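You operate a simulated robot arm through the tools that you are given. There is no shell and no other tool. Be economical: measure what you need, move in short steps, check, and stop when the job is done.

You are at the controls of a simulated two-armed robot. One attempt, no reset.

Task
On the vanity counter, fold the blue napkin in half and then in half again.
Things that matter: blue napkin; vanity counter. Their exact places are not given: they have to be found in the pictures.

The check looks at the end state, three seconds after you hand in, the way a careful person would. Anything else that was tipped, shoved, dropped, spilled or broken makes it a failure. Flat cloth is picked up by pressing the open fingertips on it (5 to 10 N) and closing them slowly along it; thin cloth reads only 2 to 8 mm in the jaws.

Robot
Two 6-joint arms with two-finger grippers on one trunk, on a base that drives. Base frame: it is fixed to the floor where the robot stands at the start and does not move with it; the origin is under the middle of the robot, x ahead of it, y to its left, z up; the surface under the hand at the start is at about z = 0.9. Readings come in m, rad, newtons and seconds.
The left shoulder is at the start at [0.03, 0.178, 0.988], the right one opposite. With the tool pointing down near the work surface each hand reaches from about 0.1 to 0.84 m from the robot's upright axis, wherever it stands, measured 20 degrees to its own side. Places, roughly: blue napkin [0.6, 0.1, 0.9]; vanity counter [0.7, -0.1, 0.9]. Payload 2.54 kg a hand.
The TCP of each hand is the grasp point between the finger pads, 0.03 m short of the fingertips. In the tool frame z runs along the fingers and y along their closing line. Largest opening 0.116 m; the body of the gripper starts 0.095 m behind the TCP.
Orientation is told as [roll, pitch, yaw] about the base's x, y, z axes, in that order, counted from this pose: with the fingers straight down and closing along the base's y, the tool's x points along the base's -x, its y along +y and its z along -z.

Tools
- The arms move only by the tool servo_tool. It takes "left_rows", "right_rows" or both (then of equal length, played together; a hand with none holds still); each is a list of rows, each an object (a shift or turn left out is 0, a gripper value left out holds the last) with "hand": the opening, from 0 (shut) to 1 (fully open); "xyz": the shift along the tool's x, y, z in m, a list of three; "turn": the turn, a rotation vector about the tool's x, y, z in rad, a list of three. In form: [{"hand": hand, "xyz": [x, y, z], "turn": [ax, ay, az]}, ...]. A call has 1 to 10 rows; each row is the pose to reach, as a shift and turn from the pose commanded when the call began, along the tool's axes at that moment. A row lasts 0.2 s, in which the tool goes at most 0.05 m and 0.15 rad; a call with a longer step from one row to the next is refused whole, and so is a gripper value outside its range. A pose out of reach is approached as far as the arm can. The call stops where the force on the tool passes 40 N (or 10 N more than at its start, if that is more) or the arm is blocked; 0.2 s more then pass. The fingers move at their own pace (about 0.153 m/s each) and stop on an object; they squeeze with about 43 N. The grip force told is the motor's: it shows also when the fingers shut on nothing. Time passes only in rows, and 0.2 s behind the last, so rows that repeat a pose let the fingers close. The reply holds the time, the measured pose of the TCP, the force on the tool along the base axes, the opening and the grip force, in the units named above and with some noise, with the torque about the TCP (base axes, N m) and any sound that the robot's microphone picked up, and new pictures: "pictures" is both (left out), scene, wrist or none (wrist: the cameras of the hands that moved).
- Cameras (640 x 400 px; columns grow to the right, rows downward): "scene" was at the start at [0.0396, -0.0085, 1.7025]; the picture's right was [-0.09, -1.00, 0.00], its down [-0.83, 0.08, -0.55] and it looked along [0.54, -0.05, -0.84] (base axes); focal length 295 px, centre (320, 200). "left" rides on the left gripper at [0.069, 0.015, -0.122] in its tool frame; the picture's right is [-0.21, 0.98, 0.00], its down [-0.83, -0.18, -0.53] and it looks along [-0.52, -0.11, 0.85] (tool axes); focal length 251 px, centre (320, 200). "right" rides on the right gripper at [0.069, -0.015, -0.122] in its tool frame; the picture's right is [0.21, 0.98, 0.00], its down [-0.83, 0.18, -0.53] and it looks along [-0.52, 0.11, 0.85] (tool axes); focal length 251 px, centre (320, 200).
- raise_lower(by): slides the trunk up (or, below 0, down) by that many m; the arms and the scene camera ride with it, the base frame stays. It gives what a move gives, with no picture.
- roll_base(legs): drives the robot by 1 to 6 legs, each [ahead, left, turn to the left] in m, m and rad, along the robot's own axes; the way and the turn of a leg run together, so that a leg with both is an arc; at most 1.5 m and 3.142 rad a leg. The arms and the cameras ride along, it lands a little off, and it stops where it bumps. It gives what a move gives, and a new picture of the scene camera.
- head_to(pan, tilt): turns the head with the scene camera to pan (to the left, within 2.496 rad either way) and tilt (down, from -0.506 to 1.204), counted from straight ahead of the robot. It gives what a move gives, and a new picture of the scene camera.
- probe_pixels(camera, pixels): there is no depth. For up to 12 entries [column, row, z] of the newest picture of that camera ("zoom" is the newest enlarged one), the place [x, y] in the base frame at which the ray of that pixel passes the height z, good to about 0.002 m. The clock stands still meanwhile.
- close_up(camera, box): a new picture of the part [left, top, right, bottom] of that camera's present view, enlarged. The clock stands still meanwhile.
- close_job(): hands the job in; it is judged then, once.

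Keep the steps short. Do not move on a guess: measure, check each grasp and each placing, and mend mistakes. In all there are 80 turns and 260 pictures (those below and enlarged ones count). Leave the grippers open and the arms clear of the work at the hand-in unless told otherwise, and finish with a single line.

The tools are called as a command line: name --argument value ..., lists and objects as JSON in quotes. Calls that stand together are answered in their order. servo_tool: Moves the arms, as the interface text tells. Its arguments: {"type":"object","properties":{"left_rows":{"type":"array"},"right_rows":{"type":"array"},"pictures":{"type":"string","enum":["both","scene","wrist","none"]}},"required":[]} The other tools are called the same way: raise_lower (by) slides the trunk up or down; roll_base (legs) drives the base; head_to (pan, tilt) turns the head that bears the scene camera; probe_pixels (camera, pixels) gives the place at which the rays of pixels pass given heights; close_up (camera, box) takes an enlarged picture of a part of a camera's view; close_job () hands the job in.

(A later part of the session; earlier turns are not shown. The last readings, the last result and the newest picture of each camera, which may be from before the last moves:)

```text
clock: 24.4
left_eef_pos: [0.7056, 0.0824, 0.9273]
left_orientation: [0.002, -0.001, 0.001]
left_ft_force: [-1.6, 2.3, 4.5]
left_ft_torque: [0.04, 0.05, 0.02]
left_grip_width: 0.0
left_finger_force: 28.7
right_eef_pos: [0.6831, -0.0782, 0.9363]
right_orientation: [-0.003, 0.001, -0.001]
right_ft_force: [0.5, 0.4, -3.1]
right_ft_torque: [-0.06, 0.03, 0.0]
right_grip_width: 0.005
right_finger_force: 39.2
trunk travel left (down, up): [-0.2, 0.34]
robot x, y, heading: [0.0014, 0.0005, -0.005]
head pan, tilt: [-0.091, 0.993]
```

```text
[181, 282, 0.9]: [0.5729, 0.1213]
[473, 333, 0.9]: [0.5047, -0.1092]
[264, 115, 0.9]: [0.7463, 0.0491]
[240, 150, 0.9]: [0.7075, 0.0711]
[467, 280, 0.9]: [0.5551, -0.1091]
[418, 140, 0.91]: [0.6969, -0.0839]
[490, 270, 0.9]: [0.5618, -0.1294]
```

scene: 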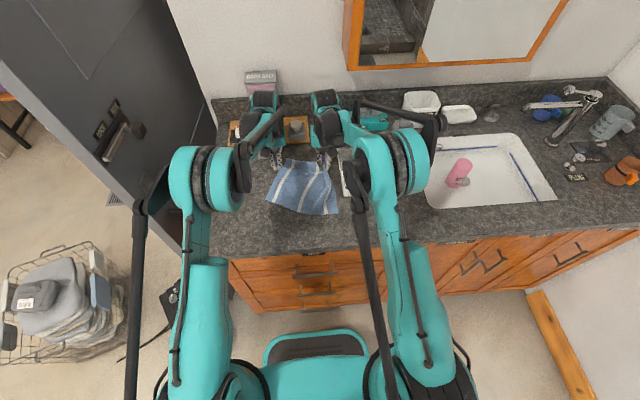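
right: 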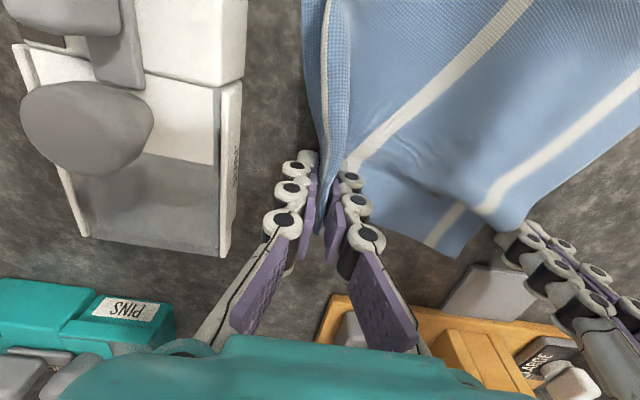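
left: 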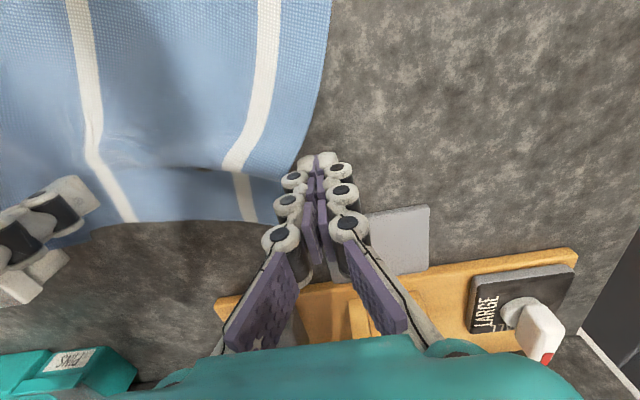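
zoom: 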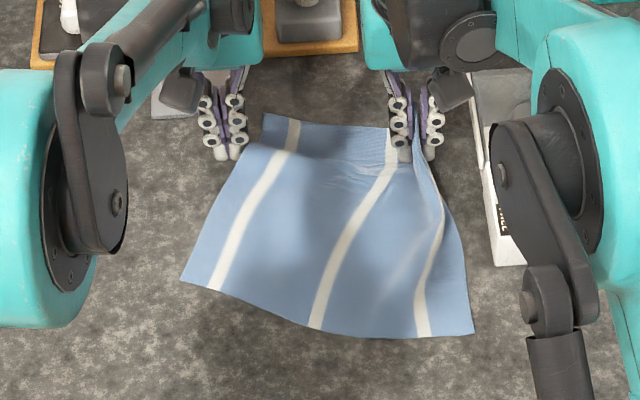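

The cloth is rotated ~16° and wrinkled. I lift the left clear, and pull the held corner 3.5 cm to +x and 1 cm to +y, low, to straighten it.

servo_tool --left_rows '[{"hand": 0.3, "xyz": [0, 0, -0.03]}, {"xyz": [0, 0.03, -0.06]}, {"xyz": [0, 0.07, -0.06]}, {"xyz": [0.02, 0.11, -0.06]}, {"xyz": [0.04, 0.14, -0.06]}]' --right_rows '[{}, {"xyz": [-0.008, 0.002, 0]}, {"xyz": [-0.018, 0.005, 0]}, {"xyz": [-0.028, 0.008, 0]}, {"xyz": [-0.037, 0.01, 0]}]' --pictures "scene"

close_up --camera "scene" --box '[230, 130, 370, 230]'

```text
clock: 25.6
left_eef_pos: [0.6672, 0.2207, 0.9874]
left_orientation: [0.0, 0.0, -0.003]
left_ft_force: [0.5, -0.9, -0.2]
left_ft_torque: [-0.03, -0.01, 0.0]
left_grip_width: 0.035
left_finger_force: 0.1
right_eef_pos: [0.722, -0.0646, 0.9362]
right_orientation: [0.001, 0.0, -0.001]
right_ft_force: [1.1, -0.1, -0.2]
right_ft_torque: [0.01, 0.04, 0.04]
right_grip_width: 0.0045
right_finger_force: 40.3
trunk travel left (down, up): [-0.2, 0.34]
robot x, y, heading: [0.0011, 0.0022, 0.0]
head pan, tilt: [-0.091, 0.993]
```

scene: 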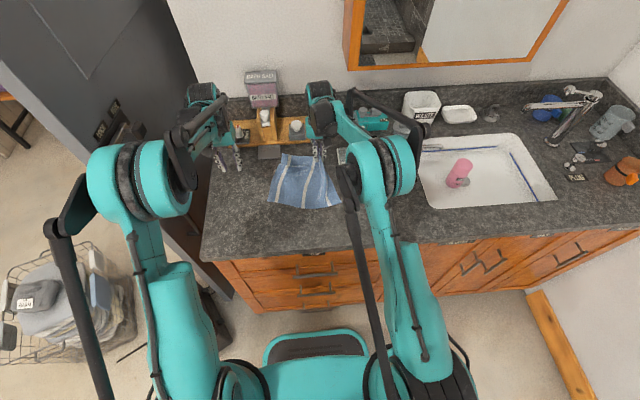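

```text
4.00 times, centred on (300, 180) of scene
```

zoom: 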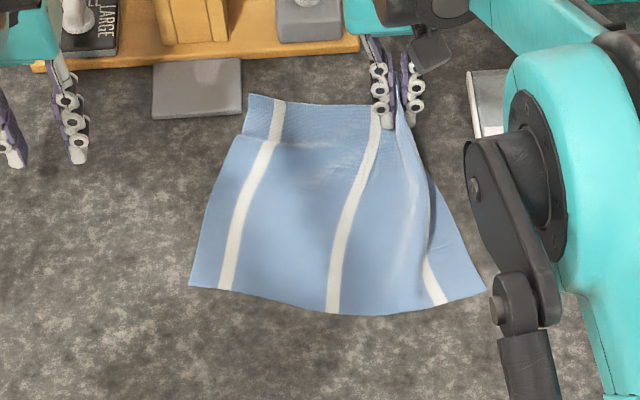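

The cloth is now square to the base. Measure corners: NL zoom (189,285), NR (485,290), FL (250,95).

probe_pixels --camera "zoom" --pixels '[[189, 285, 0.9], [485, 290, 0.9], [250, 95, 0.9], [335, 313, 0.9], [228, 140, 0.9], [435, 300, 0.9]]'

```text
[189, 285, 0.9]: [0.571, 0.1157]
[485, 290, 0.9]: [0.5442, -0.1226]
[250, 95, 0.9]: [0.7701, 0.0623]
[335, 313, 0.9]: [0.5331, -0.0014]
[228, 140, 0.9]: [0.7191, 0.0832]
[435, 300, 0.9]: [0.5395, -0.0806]
```

I carry the held corner in an arc over to near (0.552,−0.08), just inside the near-right corner.

servo_tool --right_rows '[{"xyz": [0.008, 0, -0.03]}, {"xyz": [0.025, -0.002, -0.055]}, {"xyz": [0.048, -0.004, -0.072]}, {"xyz": [0.072, -0.006, -0.08]}, {"xyz": [0.096, -0.008, -0.08]}, {"xyz": [0.12, -0.01, -0.072]}, {"xyz": [0.142, -0.012, -0.055]}, {"xyz": [0.16, -0.014, -0.035]}, {"xyz": [0.17, -0.016, -0.015]}, {"xyz": [0.17, -0.016, -0.004]}]'

close_up --camera "scene" --box '[230, 130, 370, 230]'

```text
clock: 27.8
left_eef_pos: [0.6666, 0.22, 0.9857]
left_orientation: [0.002, 0.0, -0.001]
left_ft_force: [-0.3, -1.3, 0.0]
left_ft_torque: [0.0, -0.03, 0.02]
left_grip_width: 0.0349
left_finger_force: 0.1
right_eef_pos: [0.5508, -0.0819, 0.9392]
right_orientation: [-0.001, 0.0, -0.002]
right_ft_force: [-0.1, 0.1, 1.4]
right_ft_torque: [-0.03, -0.01, -0.01]
right_grip_width: 0.0047
right_finger_force: 30.8
trunk travel left (down, up): [-0.2, 0.34]
robot x, y, heading: [-0.0011, -0.0026, 0.001]
head pan, tilt: [-0.091, 0.993]
```

scene: 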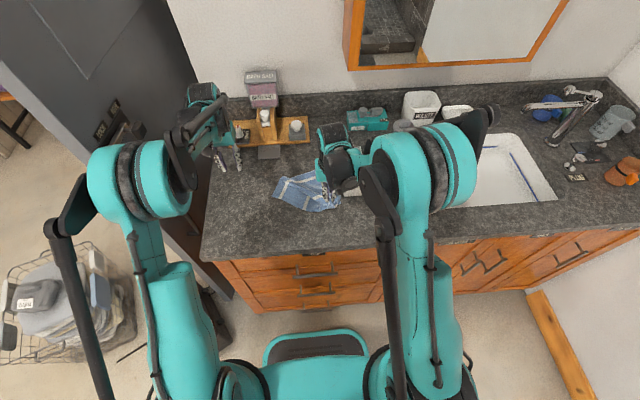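
right: 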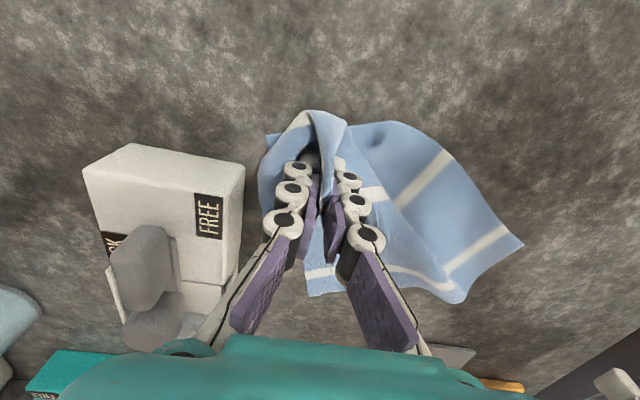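

```text
4.00 times, centred on (300, 180) of scene
```

zoom: 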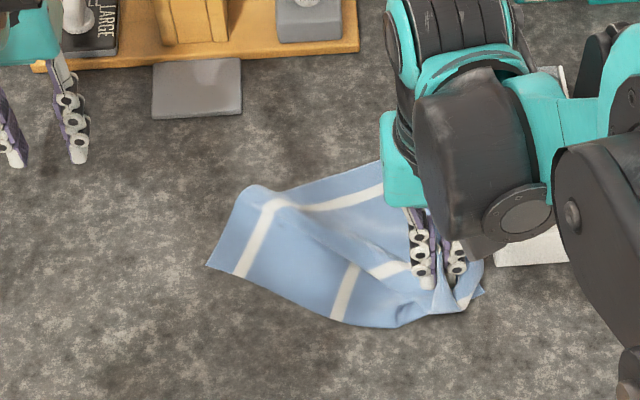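

The cloth sheared sideways; the far-left corner followed the pull. I'll not accept that: lift the cloth (right grip is solid, 4.7 mm) and lay it flat again by trailing it forward. First raise.

servo_tool --right_rows '[{"xyz": [0, 0.01, -0.04]}, {"xyz": [0, 0.02, -0.08]}, {"xyz": [0, 0.035, -0.12]}, {"xyz": [0, 0.05, -0.16]}, {"xyz": [0, 0.065, -0.2]}, {"xyz": [0, 0.075, -0.24]}, {"xyz": [0, 0.08, -0.26]}, {"xyz": [0, 0.08, -0.26]}, {"xyz": [0, 0.08, -0.26]}]'

close_up --camera "scene" --box '[230, 130, 390, 230]'

```text
clock: 29.8
left_eef_pos: [0.6675, 0.2213, 0.9861]
left_orientation: [-0.001, 0.0, -0.002]
left_ft_force: [-0.3, -0.2, -0.6]
left_ft_torque: [0.02, 0.01, -0.02]
left_grip_width: 0.0348
left_finger_force: 0.0
right_eef_pos: [0.5521, -0.0017, 1.1993]
right_orientation: [0.0, -0.001, 0.0]
right_ft_force: [-1.5, 0.3, 0.3]
right_ft_torque: [-0.03, 0.01, 0.0]
right_grip_width: 0.004
right_finger_force: 39.8
trunk travel left (down, up): [-0.2, 0.34]
robot x, y, heading: [-0.002, -0.0014, 0.001]
head pan, tilt: [-0.091, 0.993]
```

scene: 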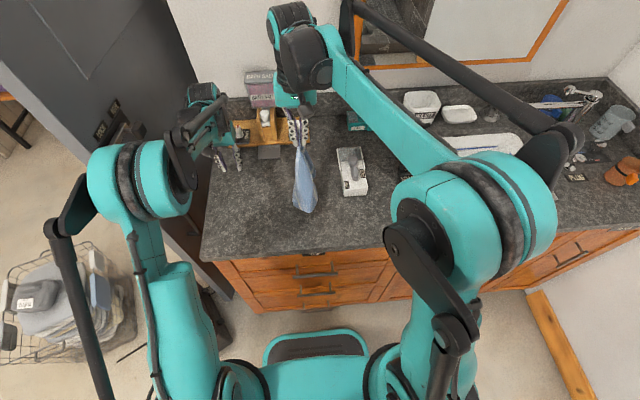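
right: 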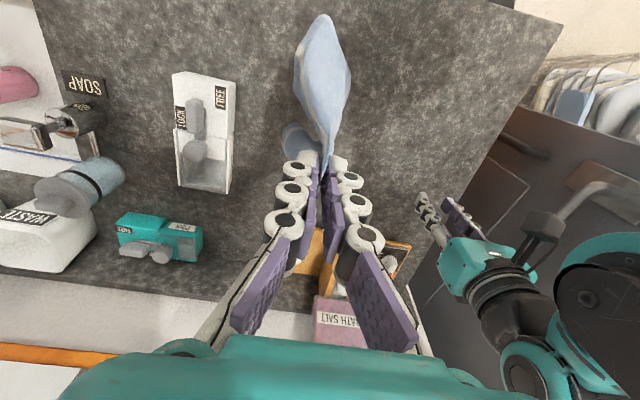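

```text
4.00 times, centred on (310, 180) of scene
```

zoom: 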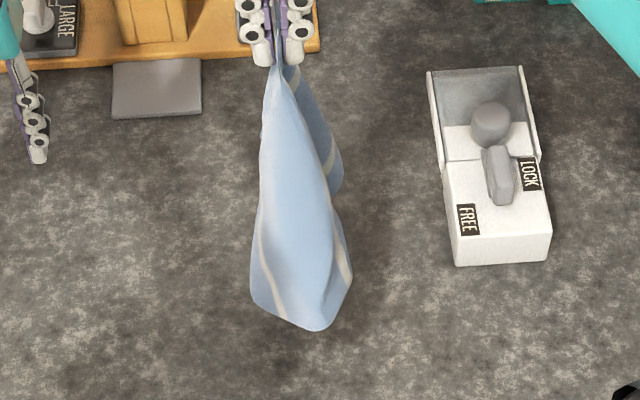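

The cloth hangs as a cone. I lay it down trailing: lower and move forward to x≈0.72 so it stretches out toward me.

servo_tool --right_rows '[{"xyz": [0.02, 0.0, 0.04]}, {"xyz": [0.02, 0.0, 0.07]}, {"xyz": [0.0, 0.0, 0.1]}, {"xyz": [-0.025, 0.0, 0.13]}, {"xyz": [-0.055, 0.0, 0.16]}, {"xyz": [-0.085, 0.0, 0.19]}, {"xyz": [-0.115, 0.0, 0.22]}, {"xyz": [-0.145, 0.0, 0.245]}, {"xyz": [-0.165, 0.0, 0.257]}, {"xyz": [-0.175, 0.0, 0.26]}]' --pictures "scene"

close_up --camera "scene" --box '[230, 130, 390, 230]'

close_up --camera "right" --box '[160, 0, 560, 250]'

```text
clock: 32.0
left_eef_pos: [0.6667, 0.2204, 0.9865]
left_orientation: [0.0, 0.0, -0.002]
left_ft_force: [-0.2, -0.3, -0.1]
left_ft_torque: [0.0, -0.01, 0.0]
left_grip_width: 0.0348
left_finger_force: 0.1
right_eef_pos: [0.7268, -0.0023, 0.939]
right_orientation: [-0.001, -0.002, 0.001]
right_ft_force: [0.8, 0.3, -2.9]
right_ft_torque: [-0.1, 0.03, 0.03]
right_grip_width: 0.0062
right_finger_force: 39.6
trunk travel left (down, up): [-0.2, 0.34]
robot x, y, heading: [0.0012, 0.0029, -0.002]
head pan, tilt: [-0.091, 0.993]
```

scene: 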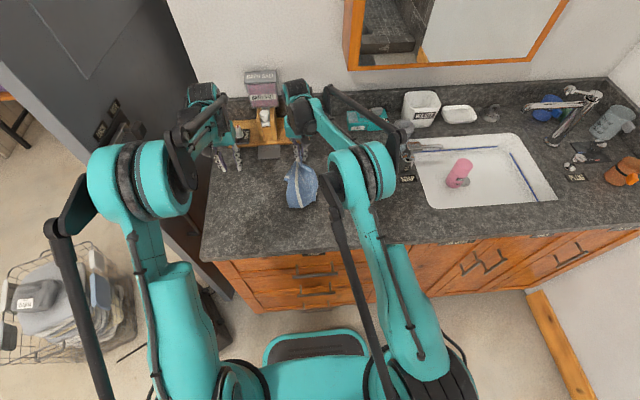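

```text
4.00 times, centred on (310, 180) of scene
```

zoom: 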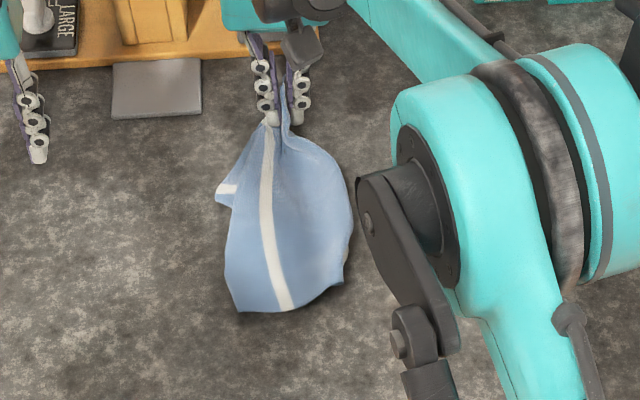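

```text
1.60 times, centred on (360, 125) of right
```

zoom: 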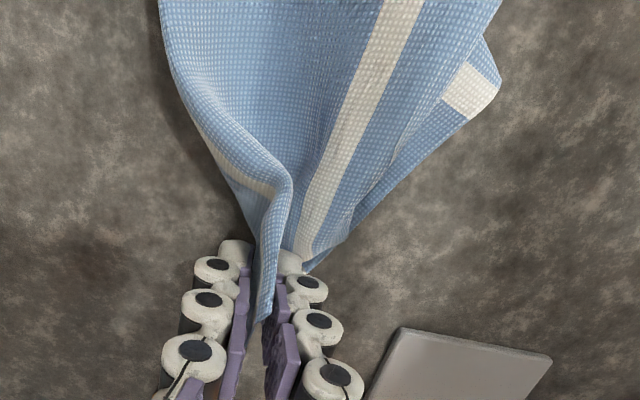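

Both sides are tucked beneath, but the far-left part pokes out at scene (287,177) with a stripe end on it. I'll measure it for the left hand to grip and pull it out.

probe_pixels --camera "zoom" --pixels '[[500, 85, 0.905], [470, 117, 0.905], [430, 145, 0.905], [445, 95, 0.91], [485, 35, 0.91], [360, 215, 0.91]]'

probe_pixels --camera "scene" --pixels '[[284, 179, 0.905], [290, 170, 0.905], [290, 183, 0.905], [287, 207, 0.9], [290, 175, 0.905], [317, 187, 0.91]]'

```text
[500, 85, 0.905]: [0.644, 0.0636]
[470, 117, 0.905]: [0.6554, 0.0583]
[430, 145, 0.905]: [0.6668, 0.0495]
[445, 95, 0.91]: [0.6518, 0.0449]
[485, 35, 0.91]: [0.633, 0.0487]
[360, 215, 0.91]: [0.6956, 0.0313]
```

```text
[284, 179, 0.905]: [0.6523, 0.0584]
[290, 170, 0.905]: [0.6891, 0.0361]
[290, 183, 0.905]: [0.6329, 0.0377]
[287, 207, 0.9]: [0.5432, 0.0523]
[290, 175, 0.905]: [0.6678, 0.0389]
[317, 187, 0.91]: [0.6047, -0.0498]
```

I'll anchor the cloth with the left fingertips at about (0.585,0.03) and pull the held corner to the right to unfold the right tuck. First bring the left just above there.

servo_tool --left_rows '[{"hand": 0.1, "xyz": [0.02, -0.04, 0]}, {"xyz": [0.045, -0.08, 0]}, {"xyz": [0.065, -0.12, 0]}, {"xyz": [0.08, -0.16, 0]}, {"xyz": [0.085, -0.185, 0.01]}, {"xyz": [0.085, -0.19, 0.03]}, {"xyz": [0.085, -0.19, 0.045]}, {"xyz": [0.085, -0.19, 0.05]}]' --pictures "both"

```text
clock: 33.8
left_eef_pos: [0.5839, 0.0359, 0.9378]
left_orientation: [0.0, -0.002, 0.005]
left_ft_force: [-0.4, 0.0, 0.2]
left_ft_torque: [0.1, -0.05, 0.03]
left_grip_width: 0.0117
left_finger_force: 0.1
right_eef_pos: [0.729, -0.0089, 0.9387]
right_orientation: [0.0, 0.0, -0.01]
right_ft_force: [-1.8, 0.5, -1.3]
right_ft_torque: [0.0, 0.02, 0.02]
right_grip_width: 0.0004
right_finger_force: 25.3
trunk travel left (down, up): [-0.2, 0.34]
robot x, y, heading: [-0.0004, 0.0015, -0.001]
head pan, tilt: [-0.091, 0.993]
```

scene: 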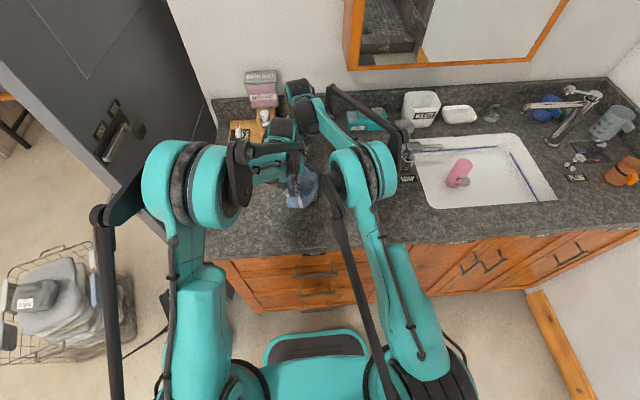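
left: 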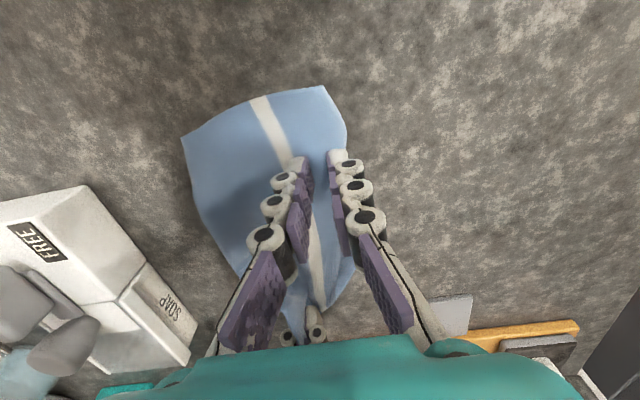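

The hands nearly touched (right got nudged to y −0.009). I press the left down and move the right away to −y by 6 cm.

servo_tool --left_rows '[{"xyz": [0, 0, 0.006]}, {"xyz": [0, 0, 0.008]}, {"xyz": [0, 0, 0.009]}, {"xyz": [0, 0, 0.009]}, {"xyz": [0, 0, 0.009]}, {"xyz": [0, 0, 0.009]}, {"xyz": [0, 0, 0.009]}]' --right_rows '[{}, {}, {"xyz": [0, -0.01, -0.005]}, {"xyz": [0, -0.025, -0.01]}, {"xyz": [0, -0.04, -0.01]}, {"xyz": [0, -0.055, -0.01]}, {"xyz": [0, -0.068, -0.008]}]'

```text
clock: 34.9
left_eef_pos: [0.5796, 0.0309, 0.9309]
left_orientation: [0.003, -0.002, -0.002]
left_ft_force: [-1.9, 3.1, 25.8]
left_ft_torque: [0.14, -0.02, -0.03]
left_grip_width: 0.0122
left_finger_force: 0.1
right_eef_pos: [0.7262, -0.0296, 0.9512]
right_orientation: [0.001, -0.002, 0.005]
right_ft_force: [-0.3, -0.5, 0.5]
right_ft_torque: [0.0, -0.02, 0.03]
right_grip_width: 0.0039
right_finger_force: 30.9
trunk travel left (down, up): [-0.2, 0.34]
robot x, y, heading: [0.0031, 0.0001, 0.003]
head pan, tilt: [-0.091, 0.993]
stopped in row 5 (left hand): the force on the tool passed its limit at 42 N (the readings are from after the stop); the commanded pose is now the measured one
```

scene: 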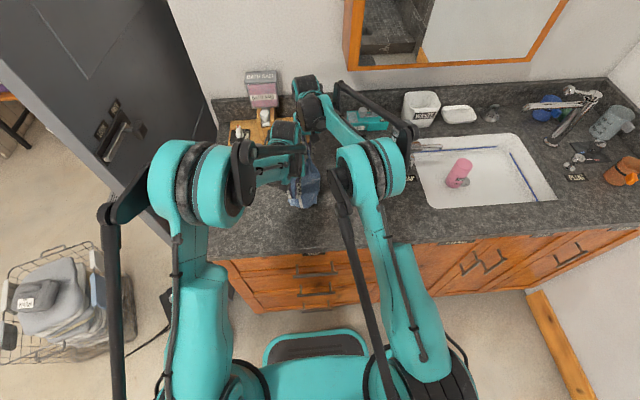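
right: 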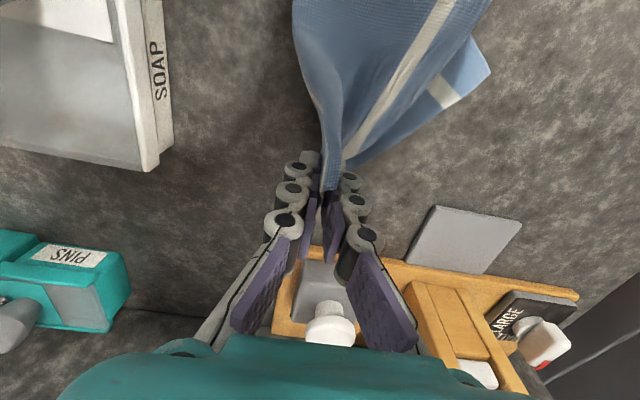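
left: 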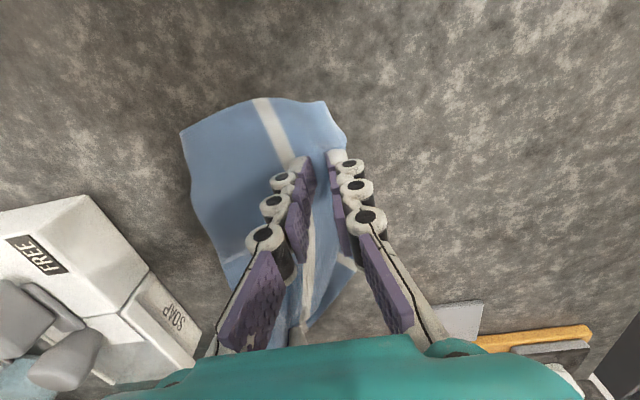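

Anchor holds at 26 N and the right edge is opening. Ease left 0.4 mm and continue right 5 cm more.

servo_tool --left_rows '[{"xyz": [0, 0, -0.0004]}, {"xyz": [0, 0, -0.0004]}, {"xyz": [0, 0, -0.0004]}, {"xyz": [0, 0, -0.0004]}, {"xyz": [0, 0, -0.0004]}]' --right_rows '[{"xyz": [0, -0.01, 0]}, {"xyz": [0, -0.02, 0]}, {"xyz": [0, -0.032, 0]}, {"xyz": [0, -0.044, 0.005]}, {"xyz": [0, -0.052, 0.01]}]'

```text
clock: 36.1
left_eef_pos: [0.5794, 0.0307, 0.9293]
left_orientation: [0.0, -0.004, -0.003]
left_ft_force: [-1.3, 3.7, 31.9]
left_ft_torque: [0.19, 0.06, -0.03]
left_grip_width: 0.0124
left_finger_force: 0.4
right_eef_pos: [0.7247, -0.0801, 0.9433]
right_orientation: [-0.001, 0.0, 0.005]
right_ft_force: [0.0, 0.3, -1.1]
right_ft_torque: [0.0, 0.0, -0.01]
right_grip_width: 0.004
right_finger_force: 32.2
trunk travel left (down, up): [-0.2, 0.34]
robot x, y, heading: [-0.0021, 0.0005, 0.003]
head pan, tilt: [-0.091, 0.993]
```

scene: 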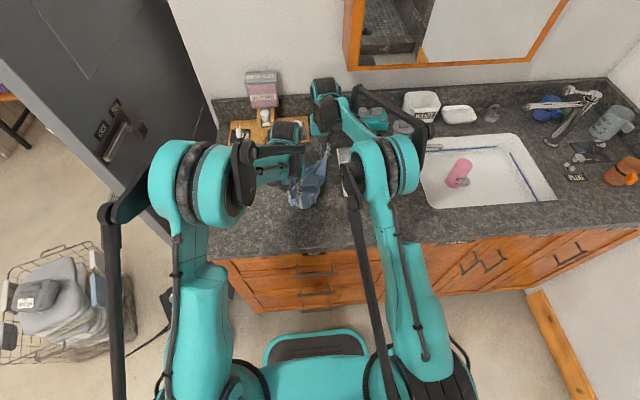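
right: 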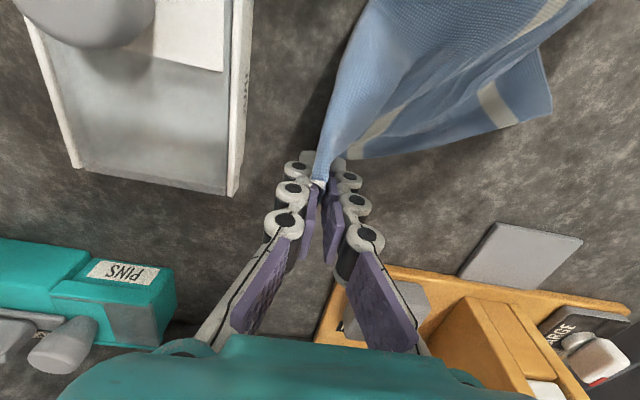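
left: 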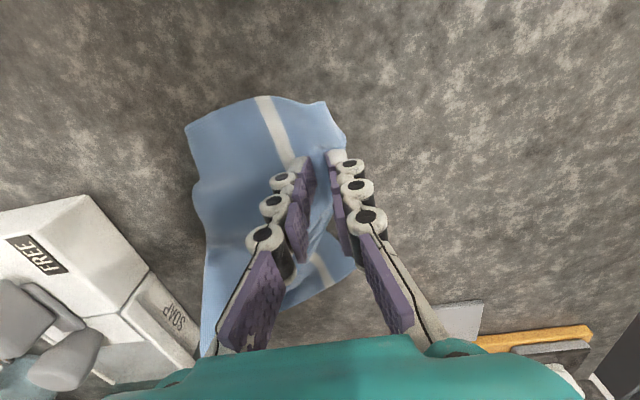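

The far edge is now stretched from the right fingers to the far-left corner at right image (548,112). I measure it.

probe_pixels --camera "right" --pixels '[[550, 112, 0.903], [500, 127, 0.903], [537, 55, 0.903], [480, 90, 0.905], [420, 145, 0.91]]'

close_up --camera "right" --box '[300, 0, 620, 200]'

```text
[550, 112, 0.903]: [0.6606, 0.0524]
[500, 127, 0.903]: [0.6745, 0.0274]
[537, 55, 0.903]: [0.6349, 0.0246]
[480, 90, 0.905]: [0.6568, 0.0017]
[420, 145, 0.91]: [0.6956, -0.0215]
```

```text
2.00 times, centred on (460, 100) of right
```

zoom: 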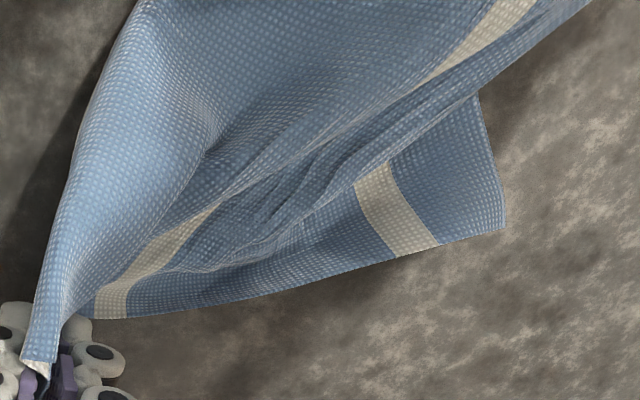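

Far-left corner at (0.661,0.052), a single layer with its stripe visible. The left hand lifts, opens to 0.3 and goes above (0.662,0.026).

servo_tool --left_rows '[{"xyz": [0, 0, -0.03]}, {"hand": 0.3, "xyz": [-0.03, 0, -0.04]}, {"xyz": [-0.06, -0.003, -0.04]}, {"xyz": [-0.083, -0.005, -0.04]}, {"xyz": [-0.083, -0.005, -0.025]}, {"xyz": [-0.083, -0.005, -0.012]}]' --pictures "wrist"

close_up --camera "right" --box '[300, 0, 620, 200]'

```text
clock: 37.5
left_eef_pos: [0.6652, 0.0258, 0.9391]
left_orientation: [0.001, -0.001, -0.003]
left_ft_force: [-0.2, 0.7, -1.0]
left_ft_torque: [-0.01, 0.0, -0.02]
left_grip_width: 0.0347
left_finger_force: 0.2
right_eef_pos: [0.7277, -0.0794, 0.9403]
right_orientation: [0.0, 0.001, 0.003]
right_ft_force: [0.7, 0.2, -2.9]
right_ft_torque: [0.02, 0.03, -0.01]
right_grip_width: 0.0037
right_finger_force: 36.6
trunk travel left (down, up): [-0.2, 0.34]
robot x, y, heading: [0.0009, 0.0028, -0.001]
head pan, tilt: [-0.091, 0.993]
```

left: 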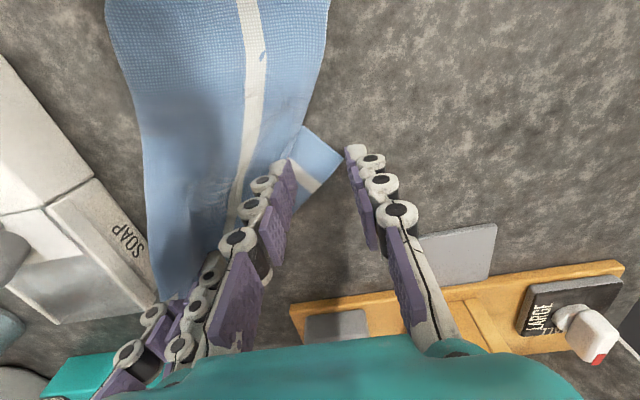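

```text
2.00 times, centred on (460, 100) of right
```

zoom: 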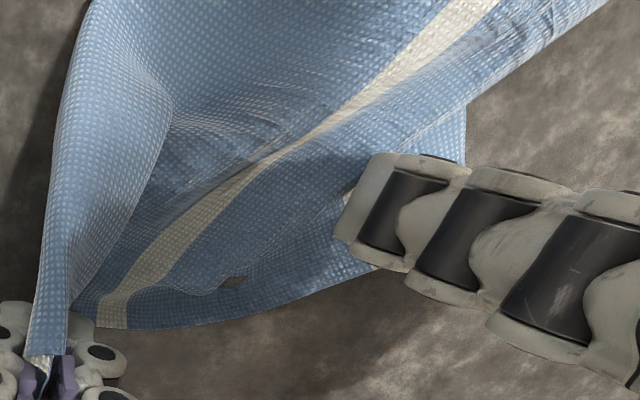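

The corner relaxed a little: in the left view the corner is at (343,157), stripe end (308,187). Measure.

probe_pixels --camera "left" --pixels '[[343, 157, 0.902], [310, 192, 0.902], [303, 127, 0.902], [304, 180, 0.902]]'

```text
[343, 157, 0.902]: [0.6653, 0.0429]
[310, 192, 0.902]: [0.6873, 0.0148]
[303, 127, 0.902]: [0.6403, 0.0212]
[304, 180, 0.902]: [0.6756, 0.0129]
```

I set jaws to 0.17, shift 7 mm to −y and press at (0.665,0.019), on the corner wedge.

servo_tool --left_rows '[{"hand": 0.17, "xyz": [0, -0.007, 0]}, {"xyz": [0, -0.007, 0.004]}, {"xyz": [0, -0.007, 0.007]}, {"xyz": [0, -0.007, 0.0085]}, {"xyz": [0, -0.007, 0.009]}]' --pictures "wrist"

```text
clock: 38.7
left_eef_pos: [0.6639, 0.0189, 0.9304]
left_orientation: [0.001, 0.001, -0.004]
left_ft_force: [0.3, -0.2, 0.5]
left_ft_torque: [-0.06, 0.03, -0.01]
left_grip_width: 0.0197
left_finger_force: 0.1
right_eef_pos: [0.7269, -0.0802, 0.9407]
right_orientation: [0.0, 0.0, 0.003]
right_ft_force: [0.4, 0.9, 1.8]
right_ft_torque: [0.02, 0.02, -0.03]
right_grip_width: 0.0001
right_finger_force: 25.7
trunk travel left (down, up): [-0.2, 0.34]
robot x, y, heading: [-0.0016, -0.0014, -0.0]
head pan, tilt: [-0.091, 0.993]
```

left: 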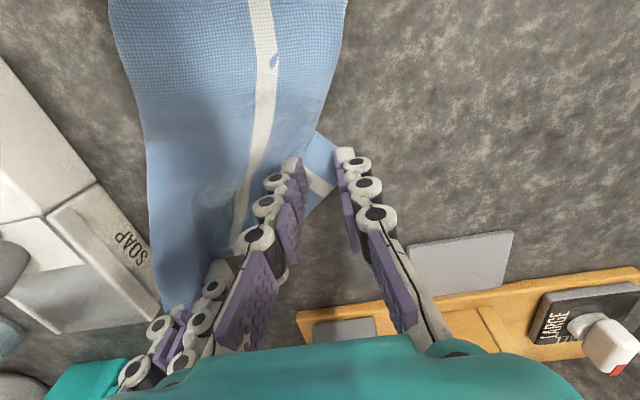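

The outer tip is right at the corner; lift 3 mm, shift 7 mm more inward, press again.

servo_tool --left_rows '[{"xyz": [-0.003, 0, -0.004]}, {"xyz": [-0.003, -0.007, -0.004]}, {"xyz": [-0.003, -0.007, 0]}, {"xyz": [-0.003, -0.007, 0.0007]}, {"xyz": [-0.003, -0.007, 0.0012]}]' --pictures "none"

```text
clock: 39.9
left_eef_pos: [0.6665, 0.011, 0.9313]
left_orientation: [-0.002, -0.002, -0.004]
left_ft_force: [-0.8, -1.4, 11.3]
left_ft_torque: [-0.18, 0.08, 0.03]
left_grip_width: 0.0195
left_finger_force: 0.0
right_eef_pos: [0.728, -0.0803, 0.9412]
right_orientation: [0.001, 0.001, 0.002]
right_ft_force: [-0.1, 0.6, -2.1]
right_ft_torque: [0.0, -0.02, 0.01]
right_grip_width: 0.0039
right_finger_force: 31.9
trunk travel left (down, up): [-0.2, 0.34]
robot x, y, heading: [-0.0035, -0.0012, 0.001]
head pan, tilt: [-0.091, 0.993]
```

11 N. Close slowly while following down about 1.3 mm, since the tips retract.

servo_tool --left_rows '[{"hand": 0.15, "xyz": [0, 0, 0]}, {"hand": 0.13, "xyz": [0, 0, 0.0002]}, {"hand": 0.11, "xyz": [0, 0, 0.0004]}, {"hand": 0.09, "xyz": [0, 0, 0.0006]}, {"hand": 0.07, "xyz": [0, 0, 0.0008]}, {"hand": 0.05, "xyz": [0, 0, 0.001]}, {"hand": 0.03, "xyz": [0, 0, 0.0012]}, {"hand": 0, "xyz": [0, 0, 0.0013]}, {"hand": 0, "xyz": [0, 0, 0.0013]}]' --pictures "wrist"

```text
clock: 41.9
left_eef_pos: [0.6659, 0.0107, 0.9292]
left_orientation: [0.002, -0.002, -0.002]
left_ft_force: [0.0, -1.3, 18.5]
left_ft_torque: [-0.1, -0.02, 0.0]
left_grip_width: 0.0008
left_finger_force: 33.0
right_eef_pos: [0.7265, -0.0799, 0.9416]
right_orientation: [-0.001, 0.001, 0.004]
right_ft_force: [-0.1, -0.3, 3.5]
right_ft_torque: [0.16, 0.03, 0.01]
right_grip_width: 0.0019
right_finger_force: 35.7
trunk travel left (down, up): [-0.2, 0.34]
robot x, y, heading: [0.0005, -0.0013, 0.002]
head pan, tilt: [-0.091, 0.993]
```

left: 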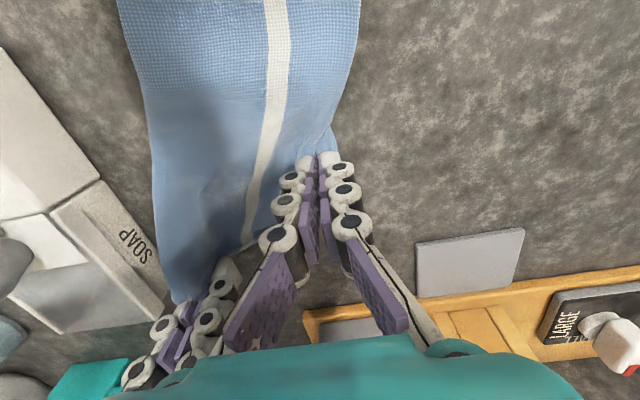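

Left motor 33 N, 0.8 mm — seems held. Lift both 4 cm and spread left 4 cm to +y, forward 4 cm, to see.

servo_tool --left_rows '[{"xyz": [0, 0.005, -0.015]}, {"xyz": [-0.01, 0.015, -0.03]}, {"xyz": [-0.02, 0.025, -0.04]}, {"xyz": [-0.035, 0.035, -0.04]}, {"xyz": [-0.05, 0.04, -0.04]}]' --right_rows '[{"xyz": [0, 0, -0.01]}, {"xyz": [0, 0, -0.02]}, {"xyz": [0, 0, -0.03]}, {"xyz": [0, 0, -0.03]}, {"xyz": [0, 0, -0.03]}]'

close_up --camera "scene" --box '[240, 130, 370, 230]'

```text
clock: 43.1
left_eef_pos: [0.7176, 0.0515, 0.9694]
left_orientation: [-0.001, 0.0, -0.004]
left_ft_force: [0.0, 0.8, -5.5]
left_ft_torque: [-0.06, -0.12, 0.02]
left_grip_width: 0.0
left_finger_force: 25.1
right_eef_pos: [0.7285, -0.0801, 0.9701]
right_orientation: [0.0, -0.001, 0.002]
right_ft_force: [0.8, -0.3, 2.4]
right_ft_torque: [-0.02, 0.02, 0.01]
right_grip_width: 0.0022
right_finger_force: 37.1
trunk travel left (down, up): [-0.2, 0.34]
robot x, y, heading: [-0.0013, 0.0048, -0.0]
head pan, tilt: [-0.091, 0.993]
```

scene: 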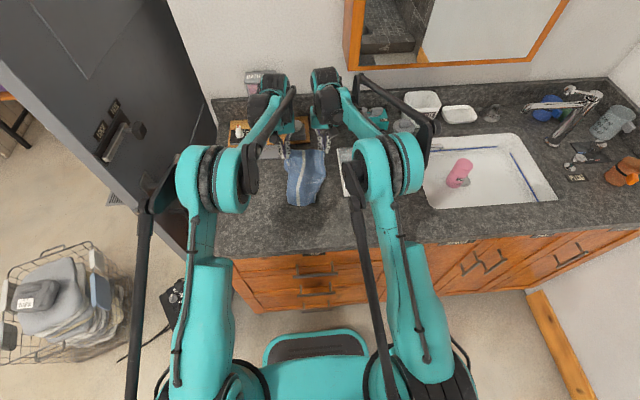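
right: 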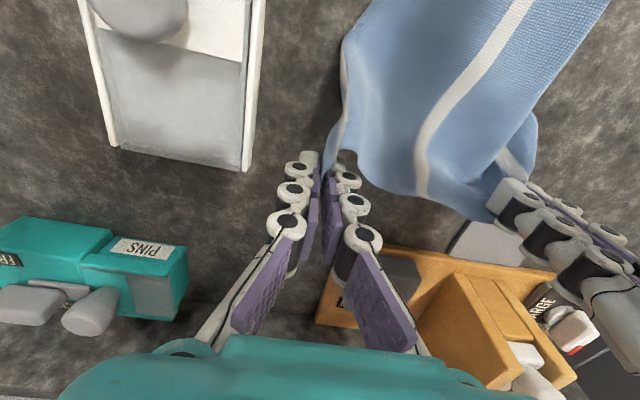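
left: 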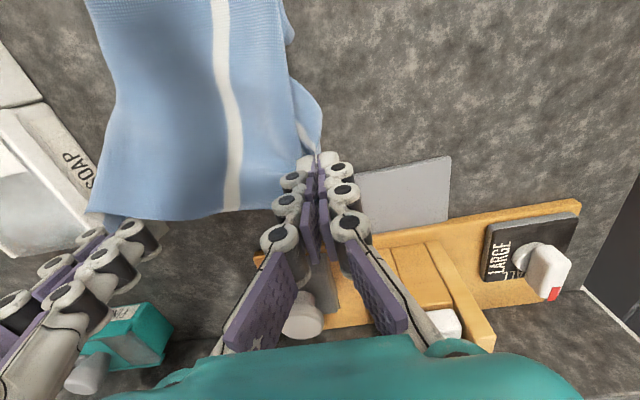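

```text
4.00 times, centred on (305, 180) of scene
```

zoom: 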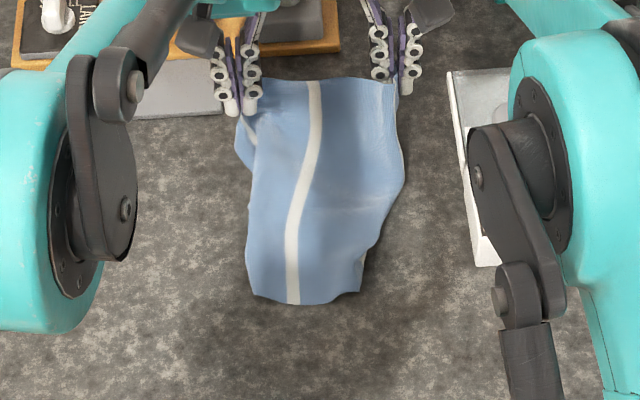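

Both hands hold the far edge, with the middle stripe centred. Raise both 23 cm and back 9 cm so the cloth hangs freely and the side flaps drop out; spread just slightly.

servo_tool --left_rows '[{"xyz": [0, 0, -0.03]}, {"xyz": [0.01, 0.003, -0.06]}, {"xyz": [0.02, 0.005, -0.09]}, {"xyz": [0.035, 0.006, -0.12]}, {"xyz": [0.05, 0.006, -0.15]}, {"xyz": [0.065, 0.006, -0.18]}, {"xyz": [0.08, 0.006, -0.21]}, {"xyz": [0.09, 0.006, -0.235]}, {"xyz": [0.09, 0.006, -0.235]}]' --right_rows '[{"xyz": [0, 0, -0.03]}, {"xyz": [0.015, 0, -0.06]}, {"xyz": [0.03, -0.002, -0.09]}, {"xyz": [0.045, -0.002, -0.12]}, {"xyz": [0.06, -0.002, -0.15]}, {"xyz": [0.075, -0.002, -0.18]}, {"xyz": [0.09, -0.002, -0.21]}, {"xyz": [0.1, -0.002, -0.235]}, {"xyz": [0.1, -0.002, -0.235]}]'

close_up --camera "scene" --box '[220, 100, 380, 230]'

```text
clock: 45.1
left_eef_pos: [0.6272, 0.0554, 1.202]
left_orientation: [0.001, 0.0, -0.004]
left_ft_force: [-0.9, -1.7, -1.0]
left_ft_torque: [0.08, 0.04, -0.01]
left_grip_width: 0.0051
left_finger_force: 30.5
right_eef_pos: [0.6276, -0.0814, 1.2039]
right_orientation: [-0.001, 0.001, 0.002]
right_ft_force: [-0.4, 0.3, -2.4]
right_ft_torque: [-0.03, 0.01, 0.02]
right_grip_width: 0.0049
right_finger_force: 35.9
trunk travel left (down, up): [-0.2, 0.34]
robot x, y, heading: [-0.001, 0.0012, -0.0]
head pan, tilt: [-0.091, 0.993]
```

scene: 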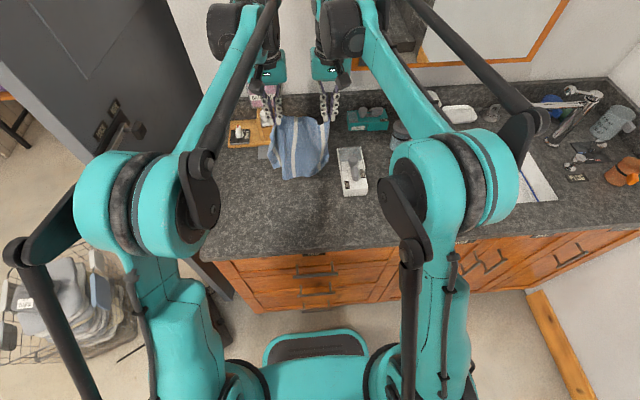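
right: 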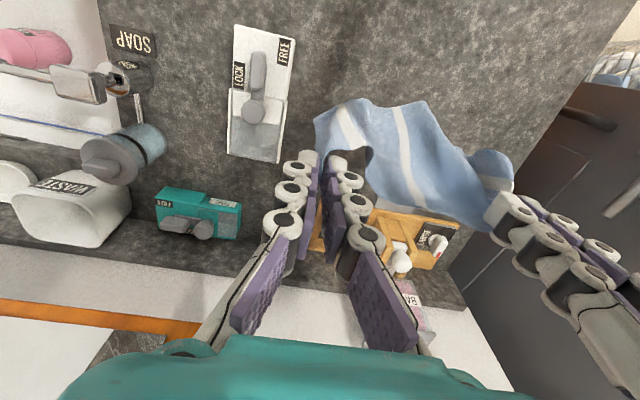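
left: 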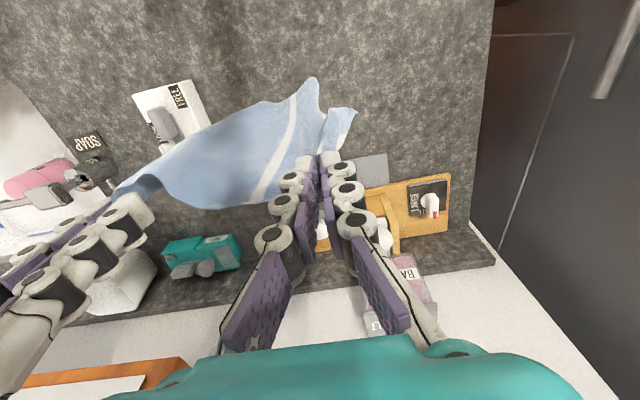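

```text
3.08 times, centred on (300, 165) of scene
```

zoom: 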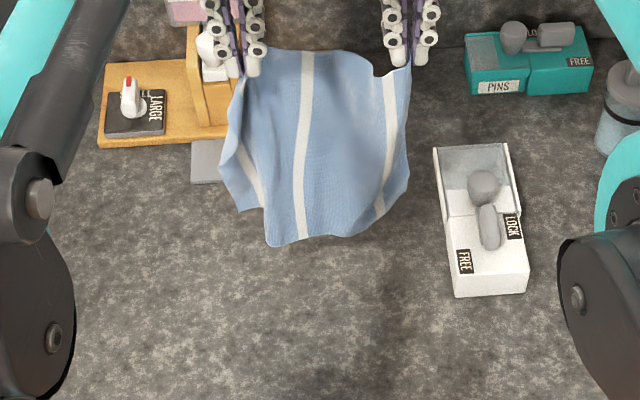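

The napkin hangs flat between both hands, all three stripes visible, grips 5 mm each. Move back to x≈0.50, shift 4–5 cm to +y (more room from the lock box) and lower until the bottom edge touches.

servo_tool --left_rows '[{"xyz": [0.03, 0.012, 0]}, {"xyz": [0.06, 0.026, 0]}, {"xyz": [0.09, 0.04, 0]}, {"xyz": [0.12, 0.052, 0]}, {"xyz": [0.125, 0.055, 0.02]}, {"xyz": [0.125, 0.055, 0.04]}, {"xyz": [0.125, 0.055, 0.055]}, {"xyz": [0.125, 0.055, 0.06]}]' --right_rows '[{"xyz": [0.03, 0.01, 0]}, {"xyz": [0.06, 0.02, 0]}, {"xyz": [0.09, 0.03, 0]}, {"xyz": [0.12, 0.038, 0]}, {"xyz": [0.125, 0.04, 0.02]}, {"xyz": [0.125, 0.04, 0.04]}, {"xyz": [0.125, 0.04, 0.055]}, {"xyz": [0.125, 0.04, 0.06]}]' --pictures "scene"

close_up --camera "scene" --box '[220, 100, 380, 230]'

```text
clock: 46.9
left_eef_pos: [0.5038, 0.1122, 1.1434]
left_orientation: [-0.001, -0.003, -0.004]
left_ft_force: [0.8, 1.0, -2.5]
left_ft_torque: [-0.01, 0.02, 0.0]
left_grip_width: 0.0047
left_finger_force: 36.3
right_eef_pos: [0.5016, -0.0451, 1.1452]
right_orientation: [0.0, -0.002, 0.002]
right_ft_force: [-1.0, -0.2, -0.8]
right_ft_torque: [0.03, -0.02, 0.01]
right_grip_width: 0.0054
right_finger_force: 31.7
trunk travel left (down, up): [-0.2, 0.34]
robot x, y, heading: [-0.004, -0.001, -0.001]
head pan, tilt: [-0.091, 0.993]
```

scene: 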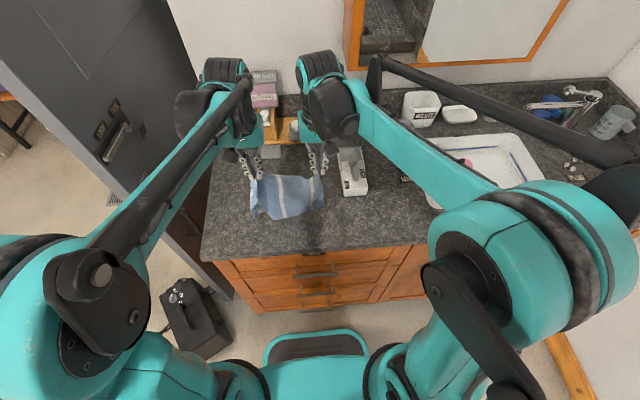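

```text
3.08 times, centred on (300, 165) of scene
```

zoom: 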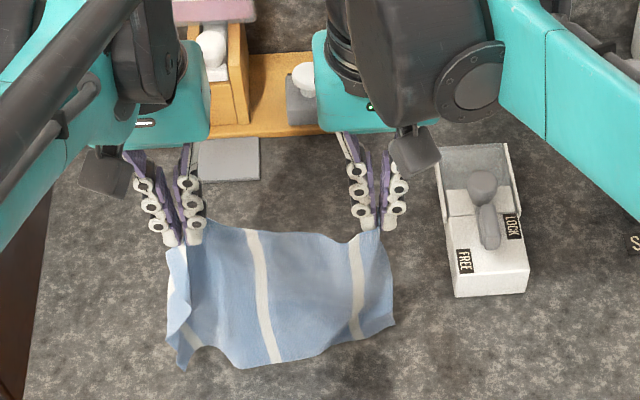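

Bottom edge touches near x≈0.49. Now lay the cloth forward along an arc until the hands are 1 cm above the counter at x≈0.717.

servo_tool --left_rows '[{"xyz": [-0.03, 0, 0.006]}, {"xyz": [-0.06, 0, 0.014]}, {"xyz": [-0.095, 0.002, 0.03]}, {"xyz": [-0.125, 0.003, 0.05]}, {"xyz": [-0.15, 0.004, 0.075]}, {"xyz": [-0.175, 0.005, 0.107]}, {"xyz": [-0.19, 0.006, 0.14]}, {"xyz": [-0.2, 0.006, 0.165]}, {"xyz": [-0.207, 0.006, 0.19]}, {"xyz": [-0.215, 0.006, 0.203]}]' --right_rows '[{"xyz": [-0.03, 0, 0.006]}, {"xyz": [-0.06, 0, 0.014]}, {"xyz": [-0.095, 0, 0.03]}, {"xyz": [-0.125, 0, 0.05]}, {"xyz": [-0.15, 0, 0.075]}, {"xyz": [-0.175, 0, 0.107]}, {"xyz": [-0.19, 0, 0.14]}, {"xyz": [-0.2, 0, 0.165]}, {"xyz": [-0.207, 0, 0.19]}, {"xyz": [-0.215, 0, 0.203]}]' --pictures "scene"

close_up --camera "scene" --box '[220, 130, 380, 230]'

```text
clock: 49.1
left_eef_pos: [0.7175, 0.1173, 0.9415]
left_orientation: [0.003, 0.0, -0.004]
left_ft_force: [-0.8, -0.2, 3.8]
left_ft_torque: [-0.03, 0.04, -0.01]
left_grip_width: 0.0002
left_finger_force: 31.5
right_eef_pos: [0.7166, -0.044, 0.9422]
right_orientation: [0.0, 0.0, 0.002]
right_ft_force: [0.8, 1.0, -3.8]
right_ft_torque: [-0.04, 0.02, 0.02]
right_grip_width: 0.0047
right_finger_force: 37.5
trunk travel left (down, up): [-0.2, 0.34]
robot x, y, heading: [-0.0023, -0.0003, 0.001]
head pan, tilt: [-0.091, 0.993]
```

scene: 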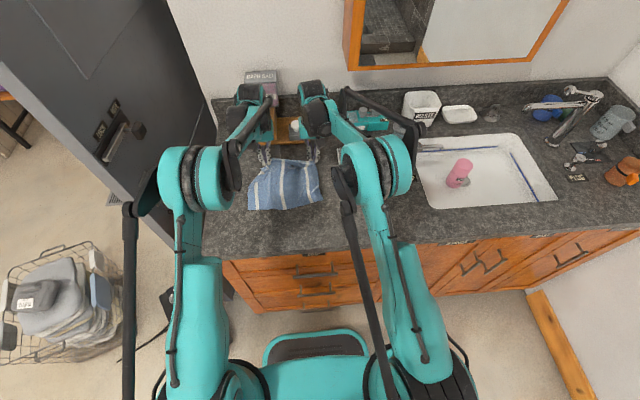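

```text
4.00 times, centred on (300, 180) of scene
```

zoom: 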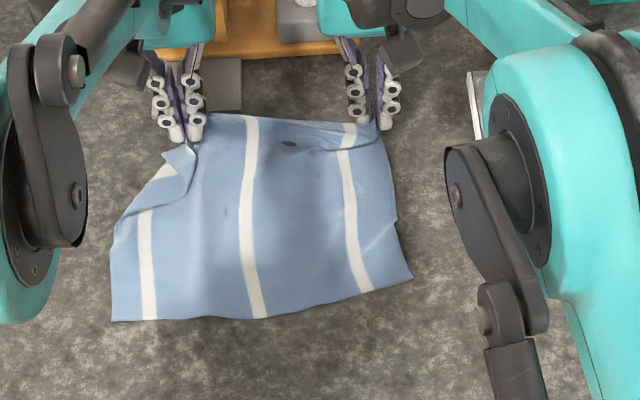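

Laid nicely flat; only the FL corner is flopped, which drops when lifted. Measure near corners: NL zoom (112,320), NR (412,277), stripe ends.

probe_pixels --camera "zoom" --pixels '[[112, 320, 0.9], [412, 277, 0.9], [150, 319, 0.9], [259, 318, 0.9], [368, 292, 0.9], [252, 116, 0.9]]'

```text
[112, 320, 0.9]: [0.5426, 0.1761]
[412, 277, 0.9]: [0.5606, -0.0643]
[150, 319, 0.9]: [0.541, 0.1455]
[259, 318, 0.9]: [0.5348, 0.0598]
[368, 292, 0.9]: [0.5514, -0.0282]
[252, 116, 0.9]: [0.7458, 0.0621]
```

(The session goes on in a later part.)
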